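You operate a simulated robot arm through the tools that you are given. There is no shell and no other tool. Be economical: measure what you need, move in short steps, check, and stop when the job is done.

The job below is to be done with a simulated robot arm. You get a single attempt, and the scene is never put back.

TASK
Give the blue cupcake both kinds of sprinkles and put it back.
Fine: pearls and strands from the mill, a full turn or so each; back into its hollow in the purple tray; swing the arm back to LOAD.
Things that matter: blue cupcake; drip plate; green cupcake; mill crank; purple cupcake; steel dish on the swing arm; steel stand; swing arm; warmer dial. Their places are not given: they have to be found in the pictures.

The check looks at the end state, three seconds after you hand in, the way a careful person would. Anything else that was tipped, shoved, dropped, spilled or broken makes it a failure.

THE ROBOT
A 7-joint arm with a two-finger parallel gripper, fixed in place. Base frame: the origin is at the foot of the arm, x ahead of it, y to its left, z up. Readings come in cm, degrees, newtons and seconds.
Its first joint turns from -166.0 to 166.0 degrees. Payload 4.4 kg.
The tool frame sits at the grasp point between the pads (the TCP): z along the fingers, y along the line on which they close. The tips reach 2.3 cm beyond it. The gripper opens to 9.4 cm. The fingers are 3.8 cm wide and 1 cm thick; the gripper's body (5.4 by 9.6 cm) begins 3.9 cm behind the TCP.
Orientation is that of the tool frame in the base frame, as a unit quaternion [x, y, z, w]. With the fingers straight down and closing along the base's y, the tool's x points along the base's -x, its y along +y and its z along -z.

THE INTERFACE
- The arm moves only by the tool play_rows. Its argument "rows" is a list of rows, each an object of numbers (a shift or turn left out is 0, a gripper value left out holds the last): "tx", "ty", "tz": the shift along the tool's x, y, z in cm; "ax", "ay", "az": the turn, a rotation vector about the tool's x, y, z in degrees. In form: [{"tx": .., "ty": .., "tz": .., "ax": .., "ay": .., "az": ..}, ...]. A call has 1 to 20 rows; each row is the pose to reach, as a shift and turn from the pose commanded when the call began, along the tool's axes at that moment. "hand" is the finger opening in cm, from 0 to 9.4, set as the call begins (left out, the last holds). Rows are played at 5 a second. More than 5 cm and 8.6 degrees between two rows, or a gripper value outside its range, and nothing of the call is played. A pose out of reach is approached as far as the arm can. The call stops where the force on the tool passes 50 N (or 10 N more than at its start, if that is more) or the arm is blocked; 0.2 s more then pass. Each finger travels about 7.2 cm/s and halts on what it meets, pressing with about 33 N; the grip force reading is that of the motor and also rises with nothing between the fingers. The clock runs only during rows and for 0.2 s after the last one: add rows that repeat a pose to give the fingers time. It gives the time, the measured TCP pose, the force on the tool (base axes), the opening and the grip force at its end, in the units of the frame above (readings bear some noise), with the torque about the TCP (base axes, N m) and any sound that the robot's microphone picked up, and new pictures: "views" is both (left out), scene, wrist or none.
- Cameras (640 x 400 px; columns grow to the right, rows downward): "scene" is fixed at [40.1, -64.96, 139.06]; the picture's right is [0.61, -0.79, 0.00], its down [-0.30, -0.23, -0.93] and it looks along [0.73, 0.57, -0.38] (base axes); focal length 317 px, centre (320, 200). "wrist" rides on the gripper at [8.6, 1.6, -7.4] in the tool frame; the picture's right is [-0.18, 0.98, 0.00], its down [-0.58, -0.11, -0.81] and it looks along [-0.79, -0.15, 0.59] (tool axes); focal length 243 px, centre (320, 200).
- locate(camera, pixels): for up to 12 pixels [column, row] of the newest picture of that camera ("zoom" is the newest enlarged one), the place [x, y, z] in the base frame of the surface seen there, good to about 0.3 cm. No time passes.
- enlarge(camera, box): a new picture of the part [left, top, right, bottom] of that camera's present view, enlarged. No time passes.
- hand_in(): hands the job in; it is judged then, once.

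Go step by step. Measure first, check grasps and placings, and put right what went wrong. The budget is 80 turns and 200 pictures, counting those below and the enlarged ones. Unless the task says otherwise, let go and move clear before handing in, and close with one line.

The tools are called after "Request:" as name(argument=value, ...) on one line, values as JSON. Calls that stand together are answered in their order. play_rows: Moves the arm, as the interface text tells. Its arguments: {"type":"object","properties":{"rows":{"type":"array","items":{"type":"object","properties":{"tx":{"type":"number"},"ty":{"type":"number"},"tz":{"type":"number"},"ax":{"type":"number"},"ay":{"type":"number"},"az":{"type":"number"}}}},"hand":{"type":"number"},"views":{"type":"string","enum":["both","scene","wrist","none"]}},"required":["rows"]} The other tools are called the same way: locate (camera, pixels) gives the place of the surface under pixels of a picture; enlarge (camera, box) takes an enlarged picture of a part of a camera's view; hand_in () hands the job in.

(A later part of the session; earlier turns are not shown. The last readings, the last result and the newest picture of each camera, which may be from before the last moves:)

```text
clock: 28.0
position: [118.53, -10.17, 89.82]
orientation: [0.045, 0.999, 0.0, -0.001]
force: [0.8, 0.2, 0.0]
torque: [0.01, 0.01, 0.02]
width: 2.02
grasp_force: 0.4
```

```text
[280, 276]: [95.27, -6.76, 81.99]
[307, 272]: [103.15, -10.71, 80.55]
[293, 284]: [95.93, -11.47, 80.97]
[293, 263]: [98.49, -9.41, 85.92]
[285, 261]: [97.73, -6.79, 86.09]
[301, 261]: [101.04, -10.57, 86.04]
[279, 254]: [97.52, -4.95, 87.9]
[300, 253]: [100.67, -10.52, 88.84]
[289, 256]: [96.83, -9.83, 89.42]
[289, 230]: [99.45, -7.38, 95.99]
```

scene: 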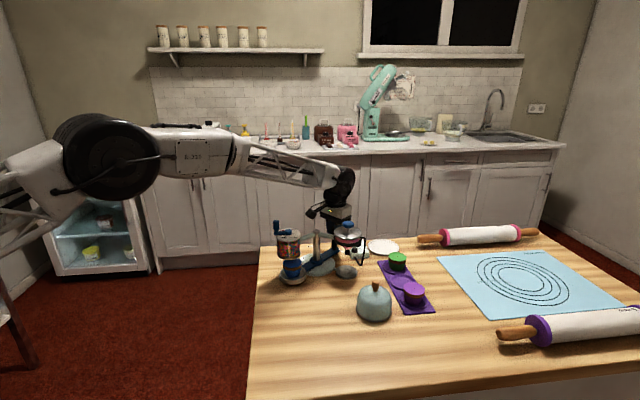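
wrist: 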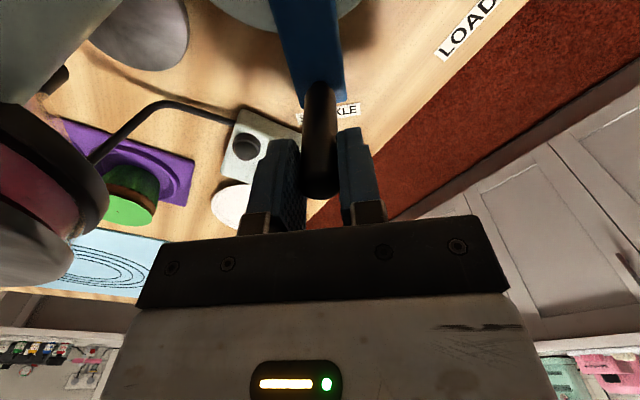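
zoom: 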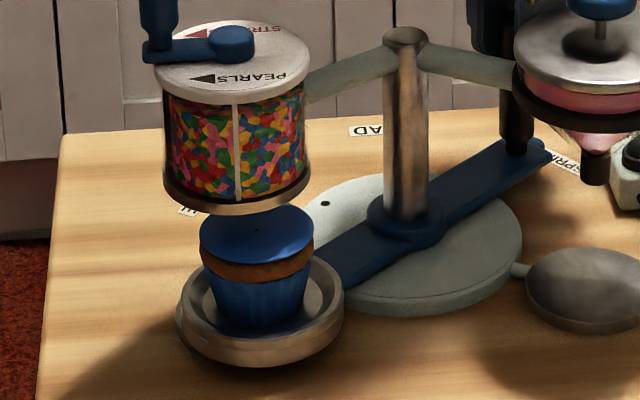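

The cupcake dot is at about (98.2,-9.0) against the mill axis (98.5,-7.5), so roughly 6–7° more is needed.

Request:
play_rows(rows=[{"tx": 0.01, "ty": -0.35, "az": 2.2}, {"tx": 0.03, "ty": -0.71, "az": 4.4}, {"tx": 0.06, "ty": -1.06, "az": 6.6}, {"tx": 0.06, "ty": -1.06, "az": 6.6}])

Request:
enlarge(camera="scene", box=[270, 225, 335, 290])

Request:
enlarge(camera="wrist", box=[200, 0, 440, 220])

```text
clock: 29.0
position: [118.4, -11.36, 89.72]
orientation: [0.102, 0.995, 0.0, 0.001]
force: [0.0, -0.2, 0.4]
torque: [0.01, 0.03, -0.01]
width: 2.04
grasp_force: 0.6
```

scene: 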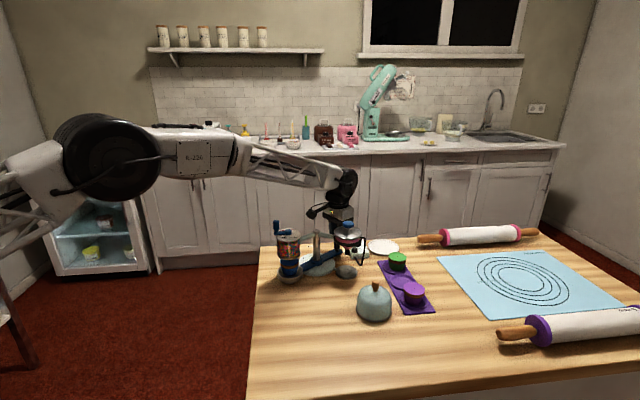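
wrist: 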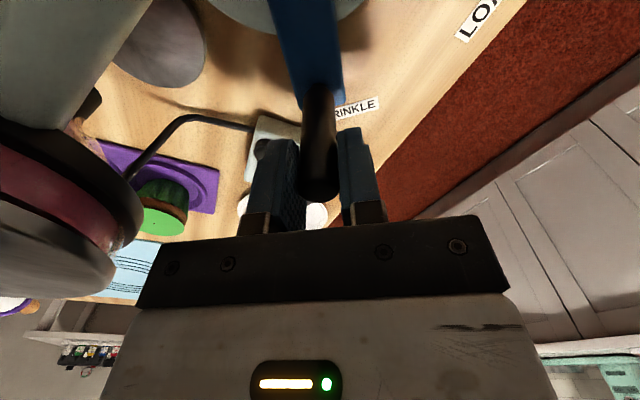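

```text
6.15 times, centred on (302, 258) of scene
```

zoom: 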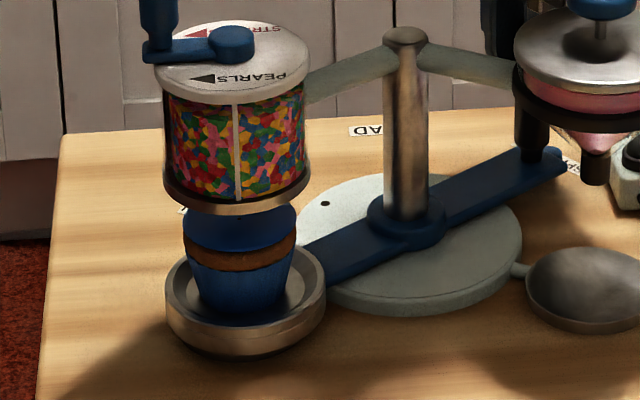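

```text
1.82 times, centred on (320, 110) of wrist
```

zoom: 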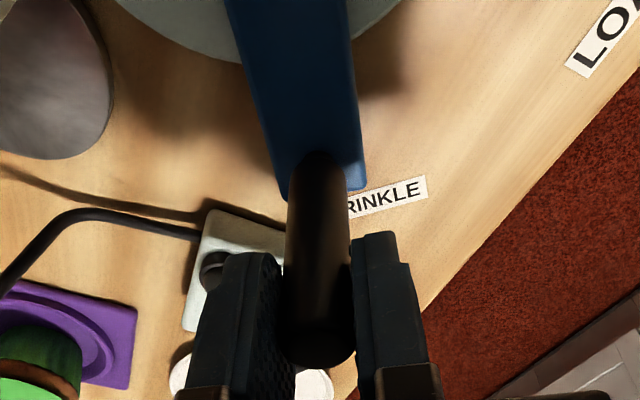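

The cupcake (zoom columns 182–297) is now centred under the mill (165–311). I'll open, rise, and move to view the crank.

Request:
play_rows(rows=[{"tz": 0}, {"tz": 0}, {"tz": -3}, {"tz": -7}, {"tz": -11.5}, {"tz": -16}, {"tz": -18, "tx": 4, "ty": -0.2}, {"tz": -18, "tx": 8.5, "ty": -0.5}, {"tz": -18, "tx": 13, "ty": -0.7}, {"tz": -18, "tx": 17.5, "ty": -1}, {"tz": -18, "tx": 22, "ty": -1.2}, {"tz": -18, "tx": 26, "ty": -1.4, "az": -5}, {"tz": -18, "tx": 29, "ty": -1.56, "az": -10}, {"tz": -18, "tx": 29, "ty": -1.56, "az": -11.7}, {"tz": -18, "tx": 29, "ty": -1.56, "az": -11.7}], hand=3.6)

Request:
enlarge(camera="scene", box=[270, 215, 335, 290])

Request:
enlarge(camera="wrist", box=[220, 0, 420, 220])

```text
clock: 32.2
position: [89.73, -6.92, 107.68]
orientation: [-0.001, 1.0, 0.0, -0.001]
force: [-0.4, -0.2, 0.8]
torque: [0.01, -0.01, -0.01]
width: 3.58
grasp_force: 0.1
```

scene: 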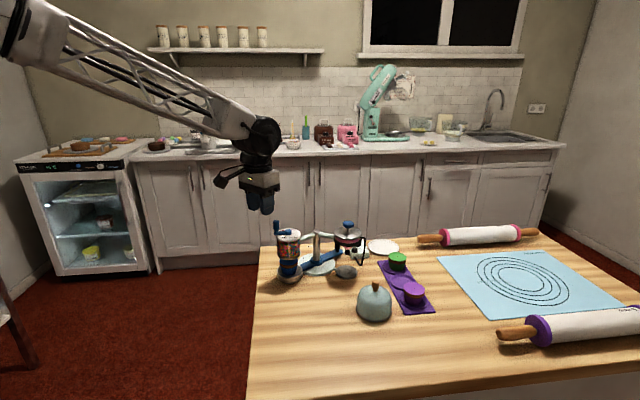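
wrist: 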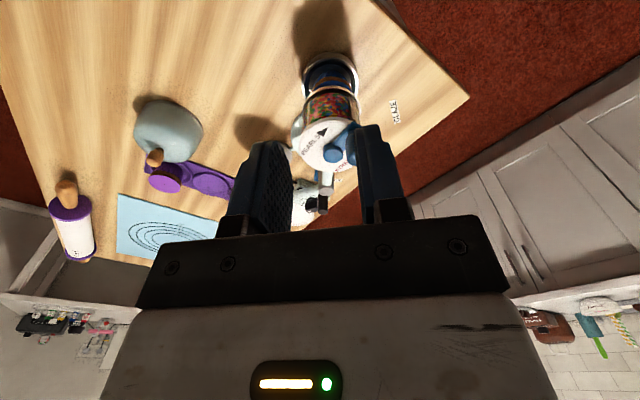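

```text
5.33 times, centred on (302, 252) of scene
```

zoom: 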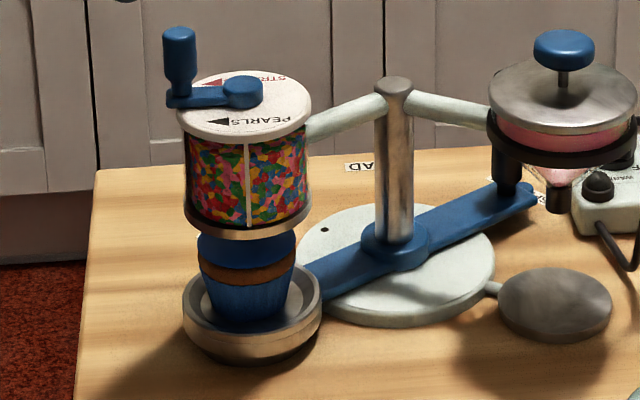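

```text
1.82 times, centred on (320, 110) of wrist
```

zoom: 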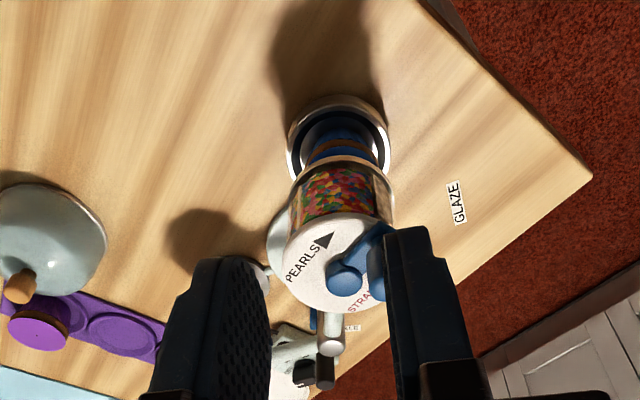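

The cupcake lines up under the mill in both views. Next I'll measure the hub, cap rim and peg.

Request:
locate(camera="wrist", pixels=[[332, 153], [301, 146], [330, 168], [343, 121], [346, 151]])

Request:
enlarge(camera="scene", box=[272, 215, 308, 245])

```text
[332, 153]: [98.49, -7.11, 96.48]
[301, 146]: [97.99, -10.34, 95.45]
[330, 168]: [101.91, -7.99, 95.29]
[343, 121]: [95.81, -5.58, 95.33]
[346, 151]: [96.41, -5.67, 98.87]
```

```text
13.33 times, centred on (290, 230) of scene
```

zoom: 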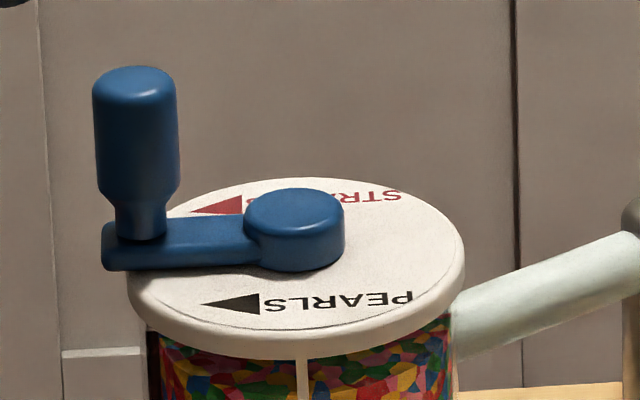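

Request:
locate(camera="zoom", pixels=[[134, 85], [95, 120], [174, 120], [134, 75], [134, 97], [138, 225], [293, 205], [250, 230], [342, 230], [134, 130], [460, 245], [132, 285]])

```text
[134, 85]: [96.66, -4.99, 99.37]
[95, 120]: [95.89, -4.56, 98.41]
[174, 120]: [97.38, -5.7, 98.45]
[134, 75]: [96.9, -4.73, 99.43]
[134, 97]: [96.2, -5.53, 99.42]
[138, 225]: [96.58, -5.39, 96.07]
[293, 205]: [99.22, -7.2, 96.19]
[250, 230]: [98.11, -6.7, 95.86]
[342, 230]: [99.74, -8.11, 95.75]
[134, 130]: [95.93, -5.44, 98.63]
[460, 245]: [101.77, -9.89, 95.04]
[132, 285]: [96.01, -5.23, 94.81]
```

Peg centre ≈(96.6,-5.05), diameter 1.85, z 97.2–99.4. Crank axis ≈(98.9,-7.3), radius ≈3.2. Going over the peg and down to TCP z 99.3.

Request:
play_rows(rows=[{"tx": -3.5, "ty": 1}, {"tx": -6.87, "ty": 1.87}, {"tx": -6.87, "ty": 1.87, "tz": 3}, {"tx": -6.87, "ty": 1.87, "tz": 5.5}, {"tx": -6.87, "ty": 1.87, "tz": 7.5}, {"tx": -6.87, "ty": 1.87, "tz": 8.4}, {"tx": -6.87, "ty": 1.87, "tz": 8.4}], hand=4.4)

Request:
enlarge(camera="scene", box=[265, 205, 325, 250])

Request:
enlarge(camera="wrist", box=[240, 60, 400, 220])

```text
clock: 33.8
position: [96.69, -5.1, 99.41]
orientation: [-0.001, 1.0, 0.0, 0.001]
force: [0.0, -0.7, 0.3]
torque: [0.02, -0.03, 0.0]
width: 4.39
grasp_force: 0.0
```

scene: 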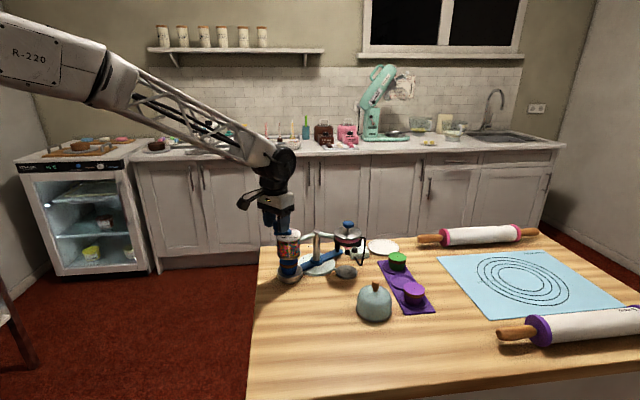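
wrist: 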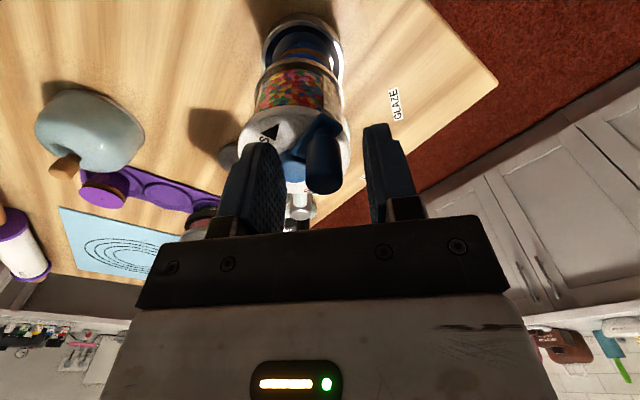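

```text
8.89 times, centred on (295, 228) of scene
```

zoom: 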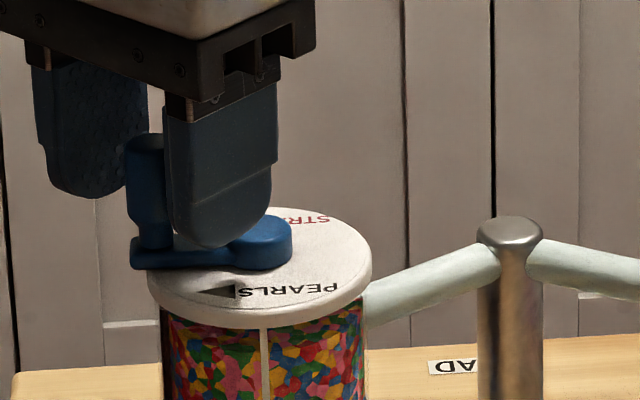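

```text
2.50 times, centred on (320, 140) of wrist
```

zoom: 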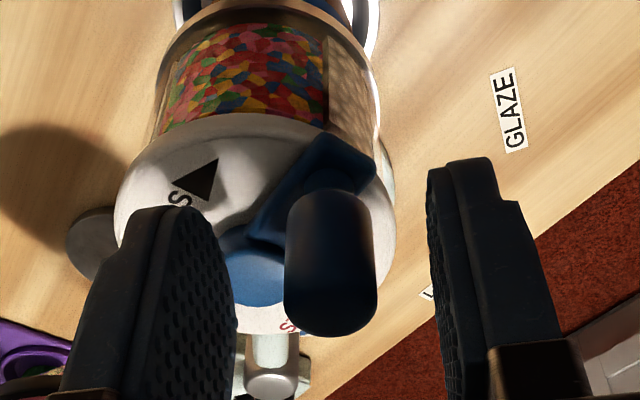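

The peg is centred between the fingers. Closing on it.

Request:
play_rows(rows=[{"tz": 0}, {"tz": 0}, {"tz": 0}, {"tz": 0}], hand=1.6, views="wrist")

Request:
enlarge(camera="wrist", box=[240, 60, 400, 220])

```text
clock: 34.8
position: [96.89, -5.05, 99.37]
orientation: [-0.001, 1.0, 0.0, 0.0]
force: [-4.9, 3.2, -1.0]
torque: [0.55, 0.06, -0.02]
width: 1.78
grasp_force: 45.3
```

wrist: 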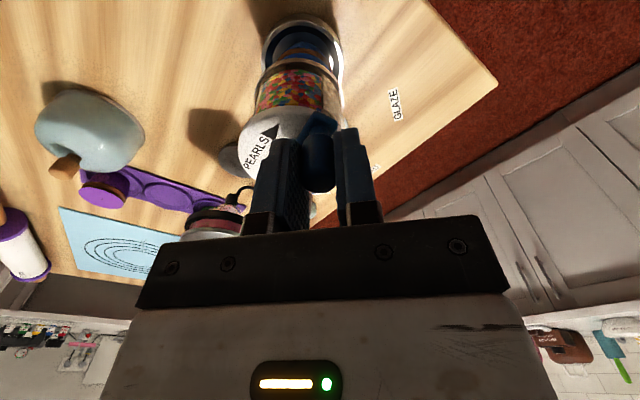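

```text
2.50 times, centred on (320, 140) of wrist
```

zoom: 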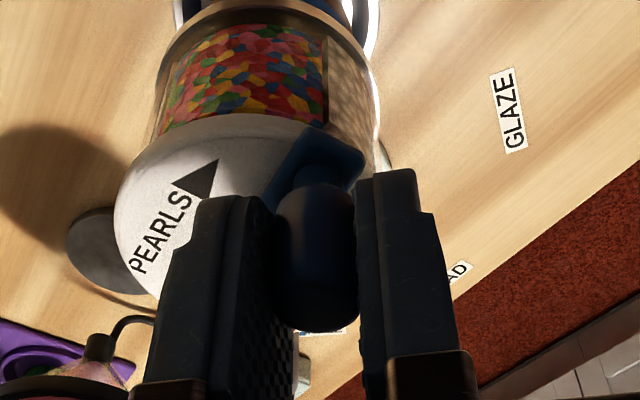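

Gripped (1.78 cm). Starting PEARLS, clockwise, with a first quarter turn to check forces.

Request:
play_rows(rows=[{"tx": -0.43, "ty": 0.37}, {"tx": -0.91, "ty": 0.65}, {"tx": -1.43, "ty": 0.85}, {"tx": -1.98, "ty": 0.95}, {"tx": -2.55, "ty": 0.96}, {"tx": -3.1, "ty": 0.87}, {"tx": -3.63, "ty": 0.68}, {"tx": -4.12, "ty": 0.41}, {"tx": -4.55, "ty": 0.05}], views="both")

Request:
enlarge(camera="scene", box=[265, 205, 325, 285])

```text
clock: 36.3
position: [99.89, -3.98, 99.42]
orientation: [-0.002, 1.0, 0.0, 0.001]
force: [2.6, 12.8, -0.1]
torque: [-0.4, -0.24, 0.01]
width: 1.73
grasp_force: 45.3
stopped in row 7: the force on the tool passed its limit at 51 N (the readings are from after the stop); the commanded pose is now the measured one
```

scene: 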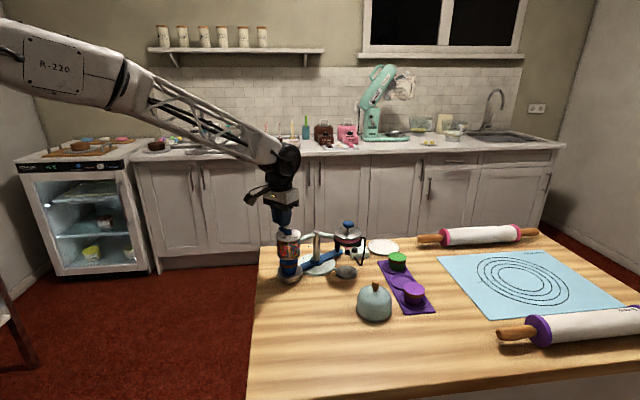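
wrist: 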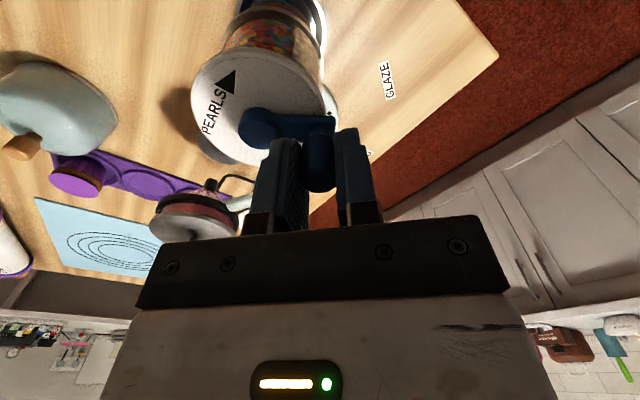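

```text
5.00 times, centred on (295, 245) of scene
```

zoom: 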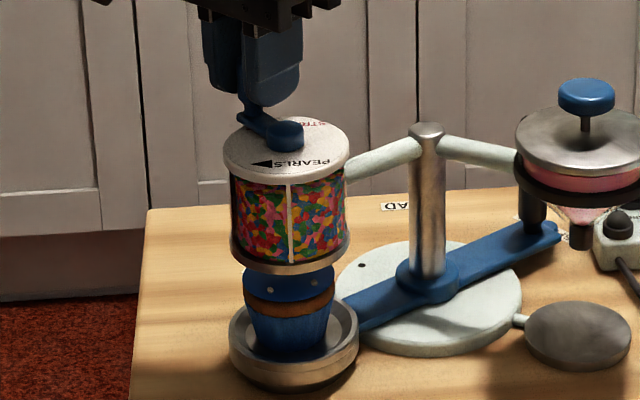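

Pearls are landing on the cupcake (white dots), but the circle is slightly off and the call stopped on force. I'll re-measure the hub.

Request:
locate(camera="wrist", pixels=[[258, 128], [242, 126], [274, 126], [258, 148], [258, 108], [192, 108], [335, 95], [230, 165]])

Request:
locate(camera="scene", pixels=[[288, 231], [283, 231], [292, 231]])

Request:
enlarge(camera="wrist", box=[180, 40, 360, 200])

```text
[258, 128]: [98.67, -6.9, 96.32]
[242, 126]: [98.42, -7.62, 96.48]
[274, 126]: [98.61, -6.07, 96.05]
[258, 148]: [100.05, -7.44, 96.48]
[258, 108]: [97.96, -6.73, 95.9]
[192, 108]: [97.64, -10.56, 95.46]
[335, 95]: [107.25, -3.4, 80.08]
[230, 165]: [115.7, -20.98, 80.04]
```

```text
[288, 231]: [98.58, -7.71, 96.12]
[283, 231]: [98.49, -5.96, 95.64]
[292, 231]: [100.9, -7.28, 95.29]
```

```text
2.50 times, centred on (270, 120) of wrist
```

zoom: 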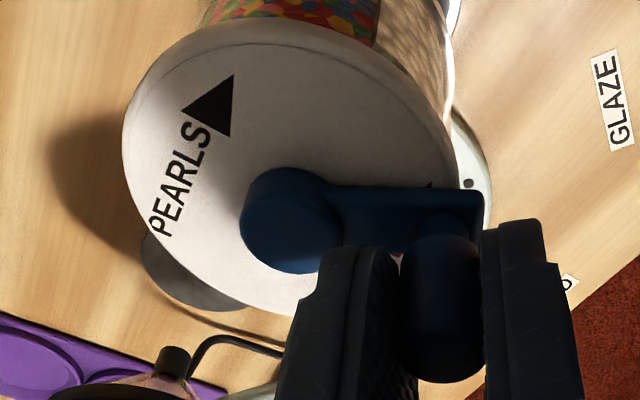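

Refined: axis ≈(99.05,-7.03), radius ≈3.17, current angle ≈75°. Continuing clockwise 60°.

Request:
play_rows(rows=[{"tx": -0.52, "ty": -0.18}, {"tx": -1.0, "ty": -0.46}, {"tx": -1.42, "ty": -0.82}, {"tx": -1.78, "ty": -1.24}, {"tx": -2.05, "ty": -1.73}, {"tx": -2.24, "ty": -2.25}], views="none")

```text
clock: 37.7
position: [102.31, -6.23, 99.41]
orientation: [-0.002, 1.0, 0.0, 0.001]
force: [18.2, 4.0, -0.8]
torque: [-0.05, -0.79, 0.02]
width: 1.73
grasp_force: 44.8
```

The force shows the circle lies 0.2 cm further out in x. Updated axis (99.22,-7.08), r 3.2; continuing 100°.

Request:
play_rows(rows=[{"tx": -0.28, "ty": -0.55}, {"tx": -0.28, "ty": -1.11}, {"tx": -0.19, "ty": -1.66}, {"tx": 0, "ty": -2.18}, {"tx": 0.28, "ty": -2.67}, {"tx": 0.63, "ty": -3.1}, {"tx": 1.06, "ty": -3.46}, {"tx": 1.54, "ty": -3.74}, {"tx": 2.06, "ty": -3.94}, {"tx": 2.61, "ty": -4.04}], views="wrist")

```text
clock: 39.9
position: [99.65, -10.44, 99.38]
orientation: [-0.001, 1.0, 0.0, 0.0]
force: [6.2, -35.1, -0.6]
torque: [-0.42, -0.8, 0.05]
width: 1.74
grasp_force: 44.8
```

wrist: 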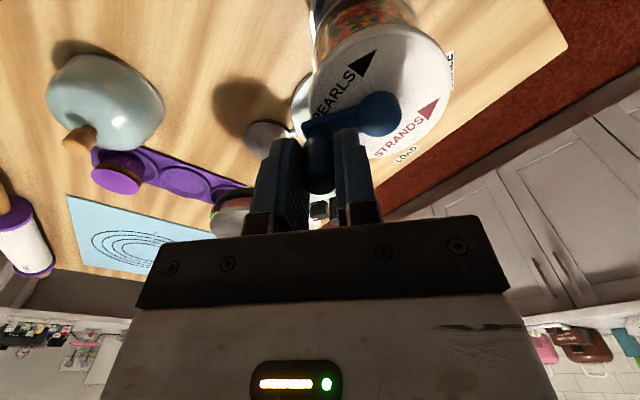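

Refit with the new point gives axis (99.15,-7.22), r≈3.32. Continuing to about 180°.

Request:
play_rows(rows=[{"tx": 0.37, "ty": -0.27}, {"tx": 0.95, "ty": -0.22}, {"tx": 1.51, "ty": -0.07}, {"tx": 2.03, "ty": 0.175}, {"tx": 2.5, "ty": 0.51}, {"tx": 2.91, "ty": 0.92}, {"tx": 3.245, "ty": 1.39}, {"tx": 3.49, "ty": 1.91}, {"tx": 3.64, "ty": 2.47}], views="none")

```text
clock: 41.9
position: [95.85, -7.9, 99.33]
orientation: [-0.001, 1.0, 0.0, 0.0]
force: [-12.1, -2.8, 9.7]
torque: [-0.11, -0.37, -0.01]
width: 1.73
grasp_force: 45.5
```

Request:
play_rows(rows=[{"tx": 0.05, "ty": 0.58}, {"tx": 0, "ty": 1.157}, {"tx": -0.15, "ty": 1.716}, {"tx": -0.395, "ty": 2.24}, {"tx": -0.727, "ty": 2.714}, {"tx": -1.136, "ty": 3.123}], views="both")

Request:
enlarge(camera="scene", box=[265, 205, 325, 285])

Request:
enlarge(camera="wrist", box=[220, 0, 400, 200])

```text
clock: 43.3
position: [97.08, -4.61, 99.32]
orientation: [-0.002, 1.0, 0.0, 0.0]
force: [-30.3, 40.3, 1.6]
torque: [0.19, 0.04, -0.02]
width: 1.75
grasp_force: 45.5
```

scene: 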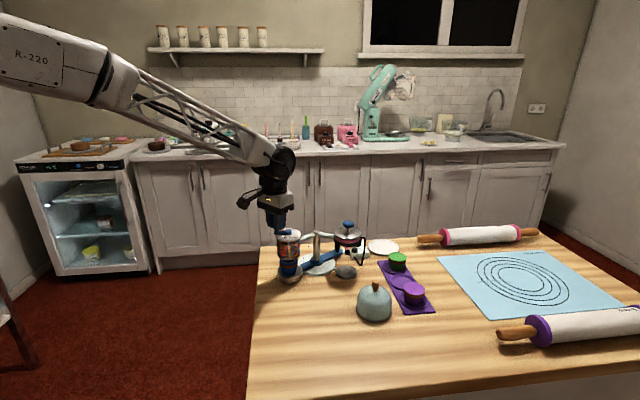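
wrist: 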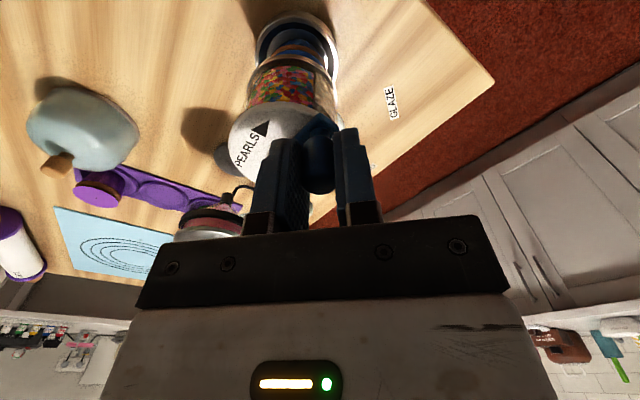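

```text
5.00 times, centred on (295, 245) of scene
```

zoom: 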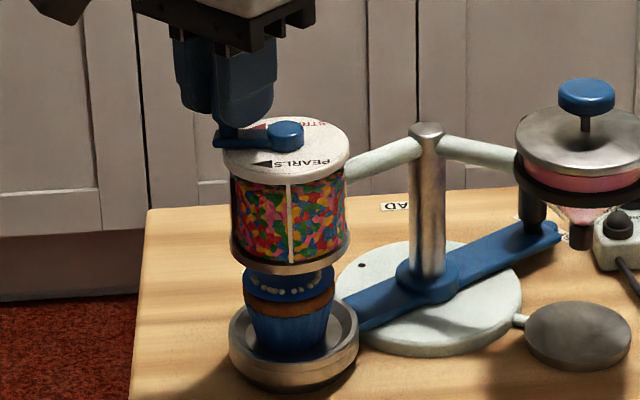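

```text
2.00 times, centred on (310, 100) of wrist
```

zoom: 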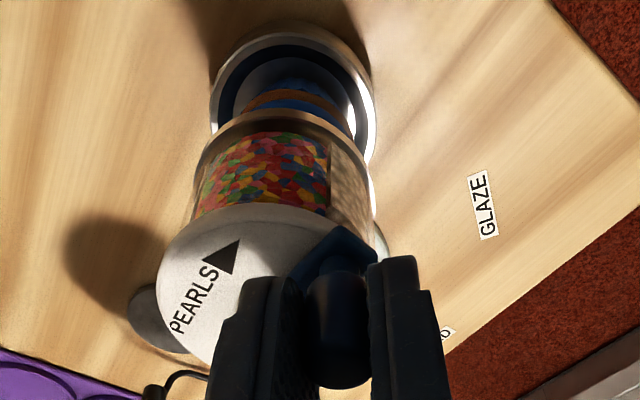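

Full clockwise turn done, and a ring of pearls shows on the cupcake. All contact forces point outward, so r≈3.4 about (99.1,-7.2). Reversing counter-clockwise for STRANDS.

Request:
play_rows(rows=[{"tx": 0.01, "ty": 0.1}, {"tx": 0.443, "ty": -0.248}, {"tx": 0.8, "ty": -0.72}, {"tx": 1.07, "ty": -1.25}, {"tx": 1.24, "ty": -1.82}, {"tx": 1.31, "ty": -2.4}, {"tx": 1.28, "ty": -3.0}, {"tx": 1.15, "ty": -3.57}, {"tx": 0.92, "ty": -4.12}, {"tx": 0.595, "ty": -4.62}], views="none")

```text
clock: 45.5
position: [96.49, -9.28, 99.32]
orientation: [-0.002, 1.0, 0.001, 0.0]
force: [33.4, 29.3, -11.8]
torque: [0.0, -0.17, 0.04]
width: 1.68
grasp_force: 45.6
```

Request:
play_rows(rows=[{"tx": -0.41, "ty": -0.28}, {"tx": -0.86, "ty": -0.65}, {"tx": -1.36, "ty": -0.93}, {"tx": -1.91, "ty": -1.115}, {"tx": -2.48, "ty": -1.205}, {"tx": -3.055, "ty": -1.195}, {"tx": -3.62, "ty": -1.085}, {"tx": -4.16, "ty": -0.88}, {"tx": -4.655, "ty": -0.58}], views="none")

```text
clock: 47.5
position: [100.82, -9.87, 99.39]
orientation: [-0.002, 1.0, 0.001, -0.001]
force: [-9.4, 12.5, 4.4]
torque: [-0.02, -0.32, 0.02]
width: 1.73
grasp_force: 45.4
stopped in row 9: the force on the tool passed its limit at 58 N (the readings are from after the stop); the commanded pose is now the measured one
```

The strands turn is about half done; the call stopped on inward force, so the peg may have slid along the pads. I'll take a look.

Request:
play_rows(rows=[{"tz": 0}], views="both")

Request:
enlarge(camera="scene", box=[265, 205, 325, 285])

Request:
enlarge(camera="wrist", box=[260, 60, 440, 220])

```text
clock: 47.9
position: [100.78, -9.87, 99.5]
orientation: [-0.003, 1.0, 0.001, -0.001]
force: [-13.1, 16.8, 9.0]
torque: [-0.03, 1.2, 0.04]
width: 1.73
grasp_force: 45.1
```

scene: 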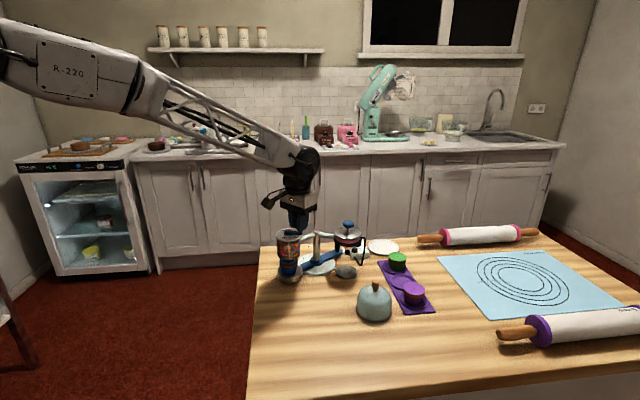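
wrist: 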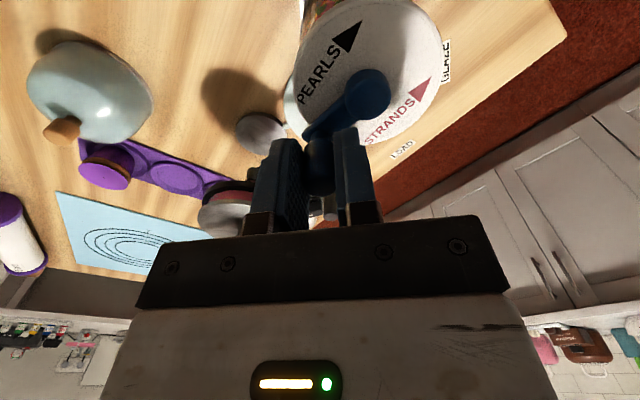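

```text
5.00 times, centred on (295, 245) of scene
```

zoom: 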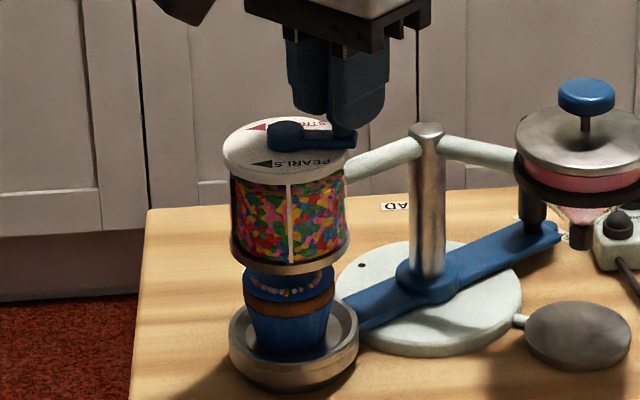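

```text
2.50 times, centred on (350, 140) of wrist
```

zoom: 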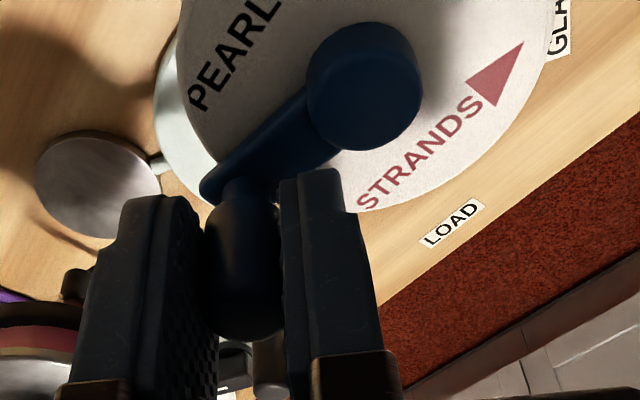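

Request:
locate(camera="zoom", pixels=[[362, 95], [312, 100], [415, 100], [362, 145], [362, 50], [228, 185], [242, 320], [243, 300], [205, 185]])

Request:
enlarge(camera="scene", box=[272, 215, 308, 245])

```text
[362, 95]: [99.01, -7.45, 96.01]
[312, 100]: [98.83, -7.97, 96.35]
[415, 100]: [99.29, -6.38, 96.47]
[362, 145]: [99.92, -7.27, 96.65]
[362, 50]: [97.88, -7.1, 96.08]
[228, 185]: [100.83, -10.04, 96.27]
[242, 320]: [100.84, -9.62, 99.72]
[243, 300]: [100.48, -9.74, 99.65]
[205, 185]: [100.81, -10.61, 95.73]
```

```text
13.33 times, centred on (290, 230) of scene
```

zoom: 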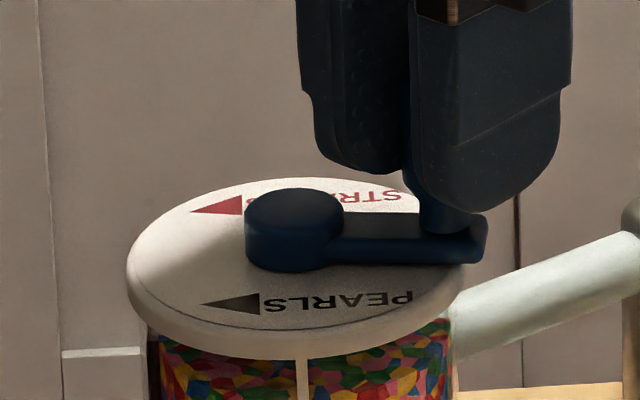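

Strand bits show on the cupcake. I'll open slightly to relax the strain and see where the peg really is.

Request:
play_rows(rows=[{"tz": 0}, {"tz": 0}, {"tz": 0}], hand=3.2, views="wrist")

Request:
enlarge(camera="wrist", box=[260, 60, 440, 220])

```text
clock: 48.7
position: [100.8, -9.96, 99.34]
orientation: [-0.001, 1.0, 0.001, 0.0]
force: [0.1, 0.1, 0.0]
torque: [-0.01, 0.01, 0.01]
width: 3.21
grasp_force: 0.1
```

wrist: 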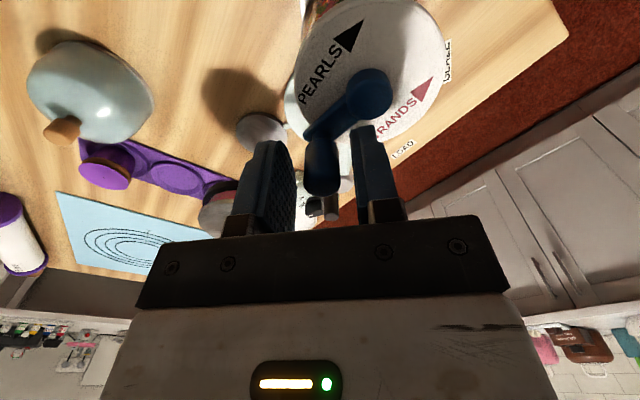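

```text
2.50 times, centred on (350, 140) of wrist
```

zoom: 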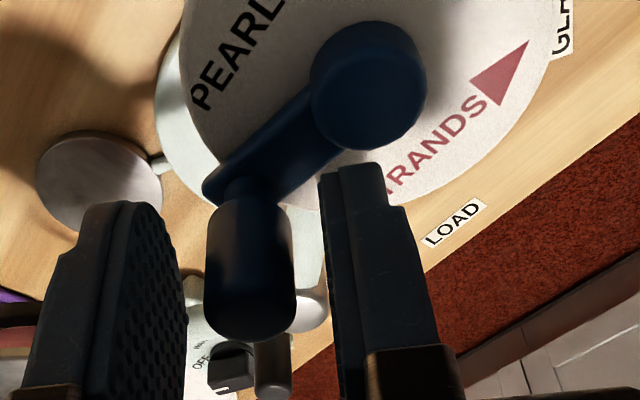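

Request:
locate(camera="zoom", pixels=[[250, 310], [212, 305], [290, 300], [250, 335], [250, 285], [368, 100], [315, 100], [422, 95], [368, 148]])

Request:
locate(camera="wrist", pixels=[[367, 93], [366, 83], [366, 108]])

```text
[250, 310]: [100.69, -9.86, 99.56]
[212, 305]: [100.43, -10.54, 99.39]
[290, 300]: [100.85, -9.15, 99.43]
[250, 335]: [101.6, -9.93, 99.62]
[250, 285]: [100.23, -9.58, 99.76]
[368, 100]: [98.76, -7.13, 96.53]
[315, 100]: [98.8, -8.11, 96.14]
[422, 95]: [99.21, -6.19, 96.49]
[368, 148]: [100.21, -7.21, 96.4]
```

```text
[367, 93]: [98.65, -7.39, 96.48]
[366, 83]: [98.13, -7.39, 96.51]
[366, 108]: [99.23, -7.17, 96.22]
```

Peg ≈(100.89,-9.88) relaxed. Best fit is axis (99.13,-7.17), r 3.23. Re-closing and continuing counter-clockwise 90°.

Request:
play_rows(rows=[{"tz": 0}, {"tz": 0}, {"tz": 0}, {"tx": -0.22, "ty": 0.16}, {"tx": -0.444, "ty": 0.347}, {"tx": -0.82, "ty": 0.765}, {"tx": -1.12, "ty": 1.243}, {"tx": -1.33, "ty": 1.765}, {"tx": -1.447, "ty": 2.315}, {"tx": -1.467, "ty": 2.878}, {"tx": -1.388, "ty": 3.436}, {"tx": -1.214, "ty": 3.971}, {"tx": -0.95, "ty": 4.468}], hand=1.6, views="none")

```text
clock: 51.5
position: [101.92, -5.34, 99.34]
orientation: [-0.003, 1.0, 0.001, -0.001]
force: [2.8, 0.3, -0.8]
torque: [-0.24, -0.8, 0.01]
width: 1.74
grasp_force: 44.8
```

Very low force now. Continuing to complete the full turn.

Request:
play_rows(rows=[{"tx": 0.347, "ty": 0.444}, {"tx": 0.765, "ty": 0.82}, {"tx": 1.243, "ty": 1.119}, {"tx": 1.765, "ty": 1.33}, {"tx": 2.315, "ty": 1.447}, {"tx": 2.878, "ty": 1.467}, {"tx": 3.436, "ty": 1.388}, {"tx": 3.971, "ty": 1.214}, {"tx": 4.468, "ty": 0.95}, {"tx": 4.912, "ty": 0.603}, {"tx": 5.289, "ty": 0.185}, {"tx": 5.289, "ty": 0.185}], views="both")

Request:
enlarge(camera="scene", box=[265, 205, 325, 285])

```text
clock: 54.1
position: [96.39, -5.29, 99.3]
orientation: [-0.001, 1.0, 0.002, -0.002]
force: [-34.3, 22.5, -8.1]
torque: [-0.06, 0.78, -0.02]
width: 1.71
grasp_force: 44.9
```

scene: 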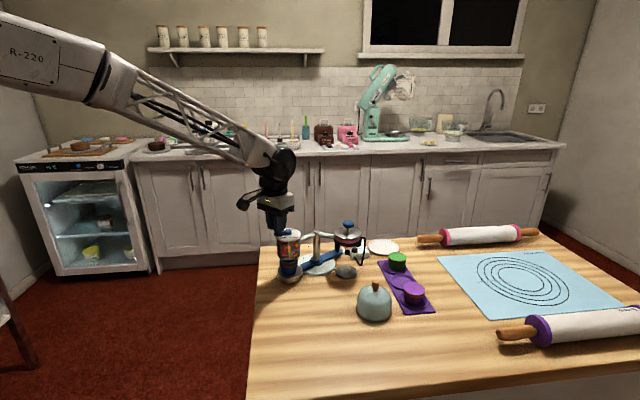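
wrist: 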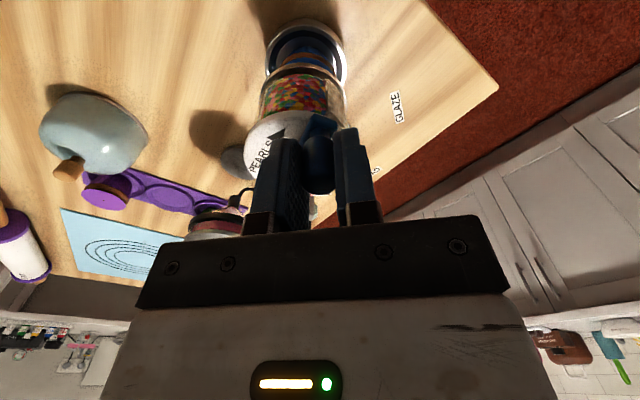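

```text
5.00 times, centred on (295, 245) of scene
```

zoom: 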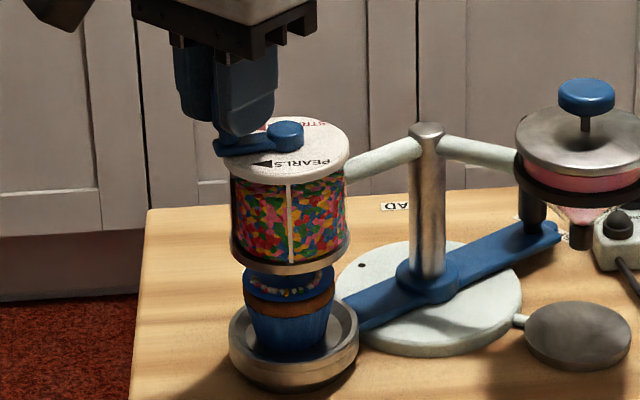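

Both turns are complete and sprinkles are visible on the blue top. Releasing the peg, rising, and going to a view over the tail post.

Request:
play_rows(rows=[{"tz": 0}, {"tz": 0}, {"tz": 0}, {"tz": -3}, {"tz": -7}, {"tz": -9, "tx": -3, "ty": -0.8}, {"tz": -9, "tx": -7, "ty": -2}, {"tz": -9, "tx": -11, "ty": -3, "az": 4}, {"tz": -9, "tx": -15, "ty": -4, "az": 8}, {"tz": -9, "tx": -19, "ty": -5, "az": 11.6}, {"tz": -9, "tx": -22.0, "ty": -6.0, "az": 11.6}, {"tz": -9, "tx": -22.0, "ty": -6.0, "az": 11.6}], hand=4.2)

Request:
enlarge(camera="scene", box=[265, 205, 345, 290])

Request:
enlarge(camera="scene", box=[272, 250, 312, 290])

```text
clock: 56.7
position: [118.59, -11.21, 108.47]
orientation: [0.099, 0.995, 0.001, 0.0]
force: [-1.0, 0.0, -0.3]
torque: [-0.02, 0.0, -0.01]
width: 4.2
grasp_force: 0.1
```

scene: 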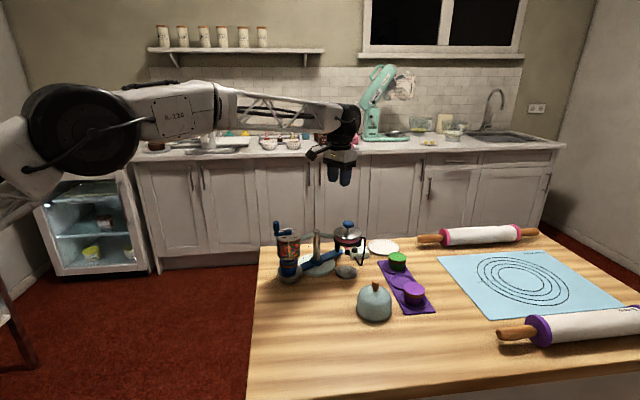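
wrist: 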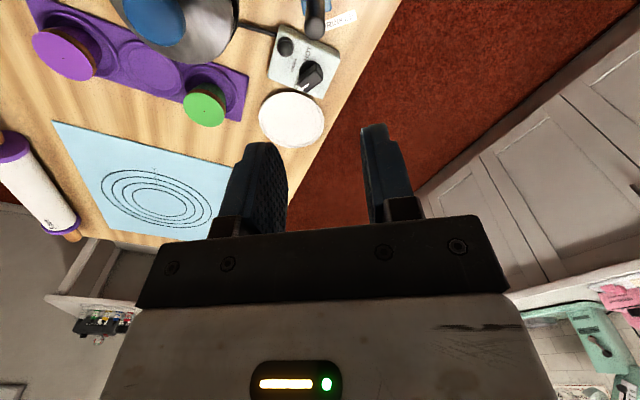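

```text
4.71 times, centred on (305, 248) of scene
```

zoom: 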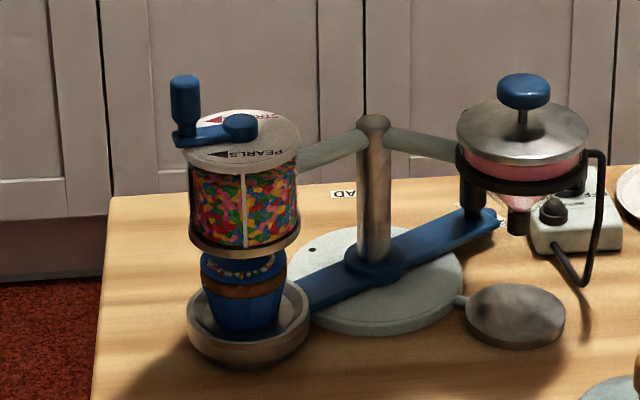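

```text
10.00 times, centred on (292, 270) of scene
```

zoom: 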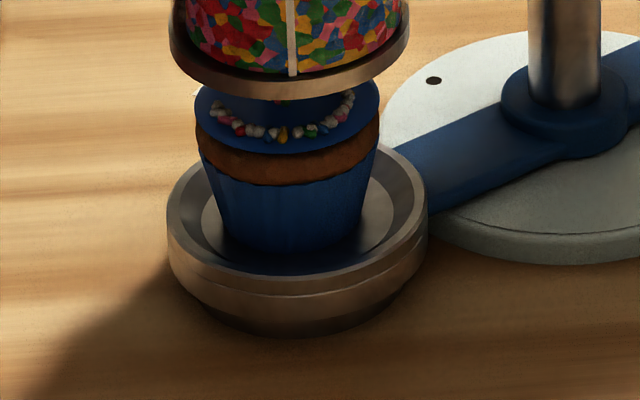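

Pearls and strands ring the blue top cleanly. Next I'll check the post position at wrist (315,28).

Request:
locate(camera="wrist", pixels=[[315, 27], [305, 28], [325, 27], [315, 36], [315, 19]])

```text
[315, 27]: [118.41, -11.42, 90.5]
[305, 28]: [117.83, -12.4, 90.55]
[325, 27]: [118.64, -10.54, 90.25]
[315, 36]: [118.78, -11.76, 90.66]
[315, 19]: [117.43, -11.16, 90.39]
```

Request:
play_rows(rows=[{"tx": 0.2, "ty": -0.2, "tz": 4.5}, {"tx": 0.2, "ty": -0.2, "tz": 9}, {"tx": 0.2, "ty": -0.2, "tz": 13}, {"tx": 0.2, "ty": -0.2, "tz": 16}, {"tx": 0.2, "ty": -0.2, "tz": 17.5}, {"tx": 0.2, "ty": -0.2, "tz": 17.5}], views="wrist")

Request:
enlarge(camera="wrist", box=[220, 20, 420, 220])

```text
clock: 58.1
position: [118.41, -11.28, 90.89]
orientation: [0.099, 0.995, 0.001, 0.0]
force: [-0.2, 0.1, -0.3]
torque: [-0.01, 0.0, 0.01]
width: 4.2
grasp_force: 0.0
```

wrist: 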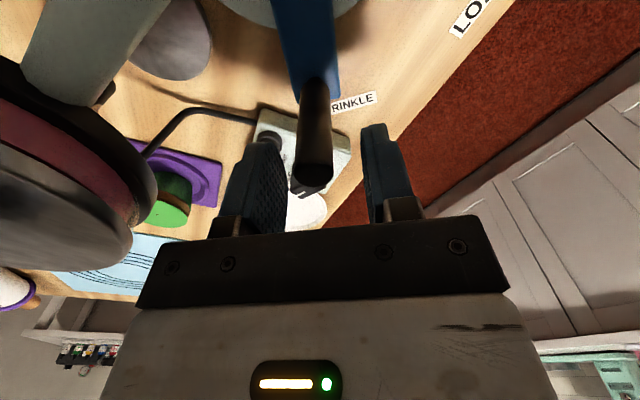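

```text
2.00 times, centred on (320, 120) of wrist
```

zoom: 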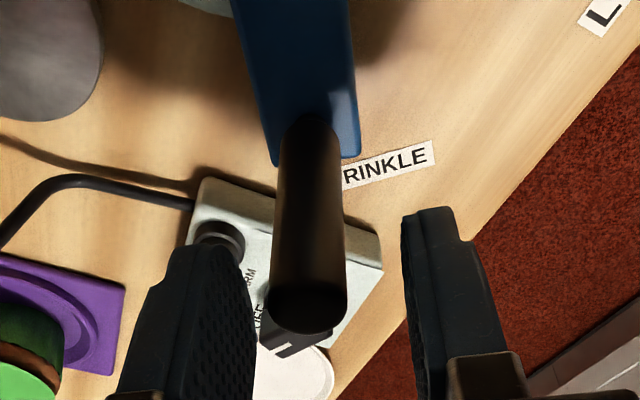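

The post is ~0.35 cm to the -y side of centre. I'll shift, lower 1 cm and cage it.

Request:
play_rows(rows=[{"ty": -0.35}, {"ty": -0.35, "tz": 1}], views="none")

Request:
play_rows(rows=[{"tz": 0}, {"tz": 0}, {"tz": 0}], hand=2.0, views="wrist")

```text
clock: 58.7
position: [118.19, -11.65, 89.98]
orientation: [0.099, 0.995, 0.001, -0.001]
force: [-0.2, -1.2, 0.8]
torque: [-0.04, -0.02, 0.01]
width: 4.22
grasp_force: 0.0
```

```text
clock: 59.5
position: [118.27, -11.64, 89.79]
orientation: [0.099, 0.995, 0.001, -0.001]
force: [0.1, 0.9, 0.5]
torque: [0.01, -0.02, 0.0]
width: 2.06
grasp_force: 0.8
```

wrist: 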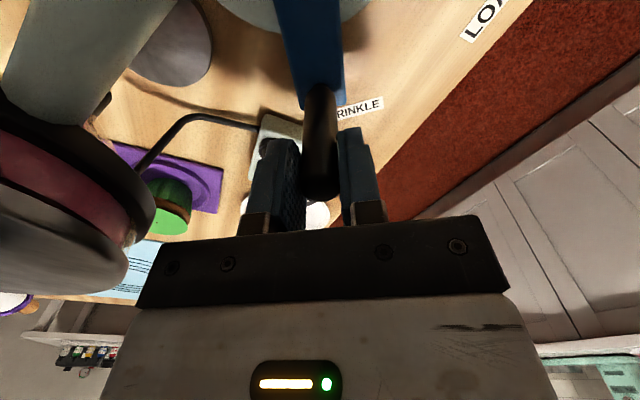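

Caged. Swinging back counter-clockwise 57° toward LOAD.

Request:
play_rows(rows=[{"tx": -0.02, "ty": 0.48, "az": -3}, {"tx": -0.01, "ty": 0.96, "az": -6}, {"tx": 0.03, "ty": 1.44, "az": -9}, {"tx": 0.09, "ty": 1.92, "az": -12}, {"tx": 0.17, "ty": 2.39, "az": -15}, {"tx": 0.28, "ty": 2.86, "az": -18}, {"tx": 0.42, "ty": 3.32, "az": -21}, {"tx": 0.57, "ty": 3.77, "az": -24}, {"tx": 0.75, "ty": 4.22, "az": -27}, {"tx": 0.96, "ty": 4.65, "az": -30}, {"tx": 1.19, "ty": 5.08, "az": -33}, {"tx": 1.43, "ty": 5.49, "az": -36}, {"tx": 1.7, "ty": 5.88, "az": -39}, {"tx": 1.99, "ty": 6.27, "az": -42}, {"tx": 2.3, "ty": 6.63, "az": -45}, {"tx": 2.63, "ty": 6.98, "az": -48}, {"tx": 2.98, "ty": 7.32, "az": -51}, {"tx": 3.34, "ty": 7.63, "az": -54}, {"tx": 3.72, "ty": 7.93, "az": -57}, {"tx": 3.72, "ty": 7.93, "az": -57}])

Request:
enlarge(camera="scene", box=[265, 200, 375, 295])

Request:
locate(camera="wrist", pixels=[[318, 190], [318, 175]])

```text
clock: 63.7
position: [116.05, -3.15, 89.88]
orientation: [-0.388, 0.922, 0.001, -0.001]
force: [-1.2, 1.8, 0.4]
torque: [-0.03, -0.01, 0.01]
width: 2.04
grasp_force: 0.7
```

scene: 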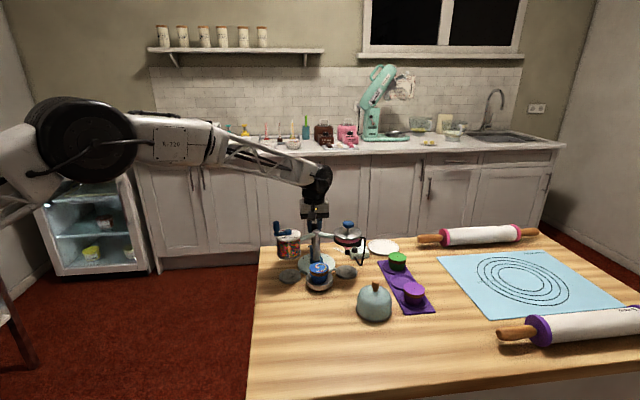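
wrist: 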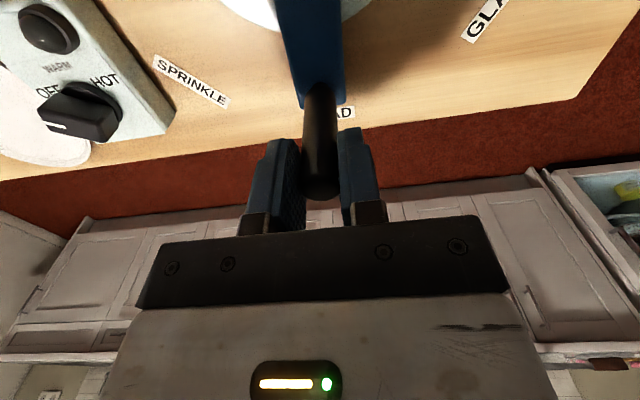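

```text
4.21 times, centred on (320, 248) of scene
```

zoom: 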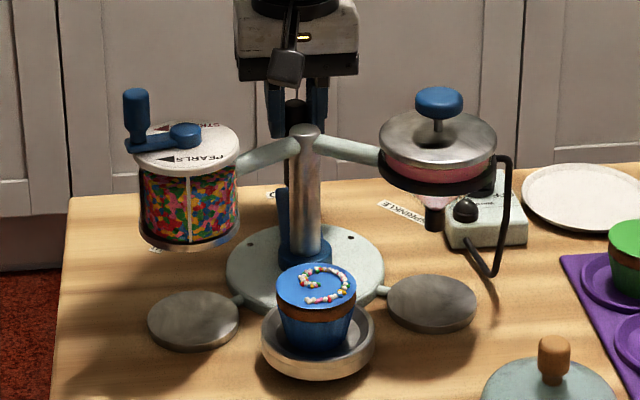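

```text
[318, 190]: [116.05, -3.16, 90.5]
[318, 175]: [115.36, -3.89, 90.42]
```

The sprinkled cupcake is back. The dish is still ~2.4° short of its original spot (zoom centre 318 vs 322), so I'll trim.

Request:
play_rows(rows=[{"ty": 0.2, "az": -1.2}, {"ty": 0.38, "tx": 0.01, "az": -2.4}, {"ty": 0.38, "tx": 0.01, "az": -2.4}], views="scene")

Request:
enlarge(camera="scene", box=[265, 200, 375, 295])

```text
clock: 64.5
position: [115.78, -2.96, 89.85]
orientation: [-0.407, 0.913, 0.001, 0.0]
force: [1.2, 0.0, 0.3]
torque: [0.01, -0.02, 0.0]
width: 2.01
grasp_force: 0.5
```

scene: 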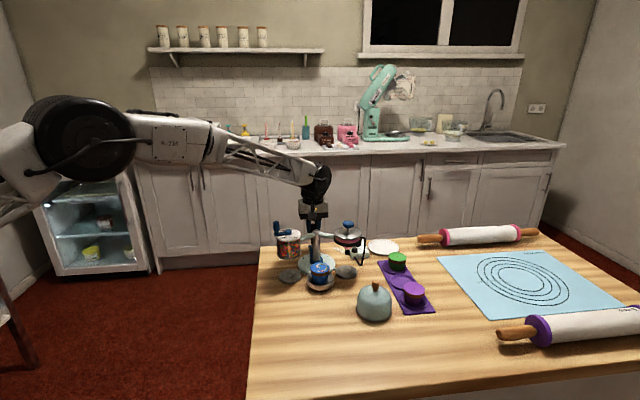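

```text
4.21 times, centred on (320, 248) of scene
```

zoom: 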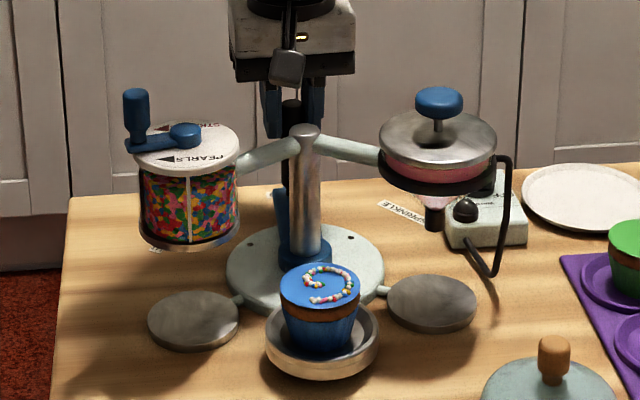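

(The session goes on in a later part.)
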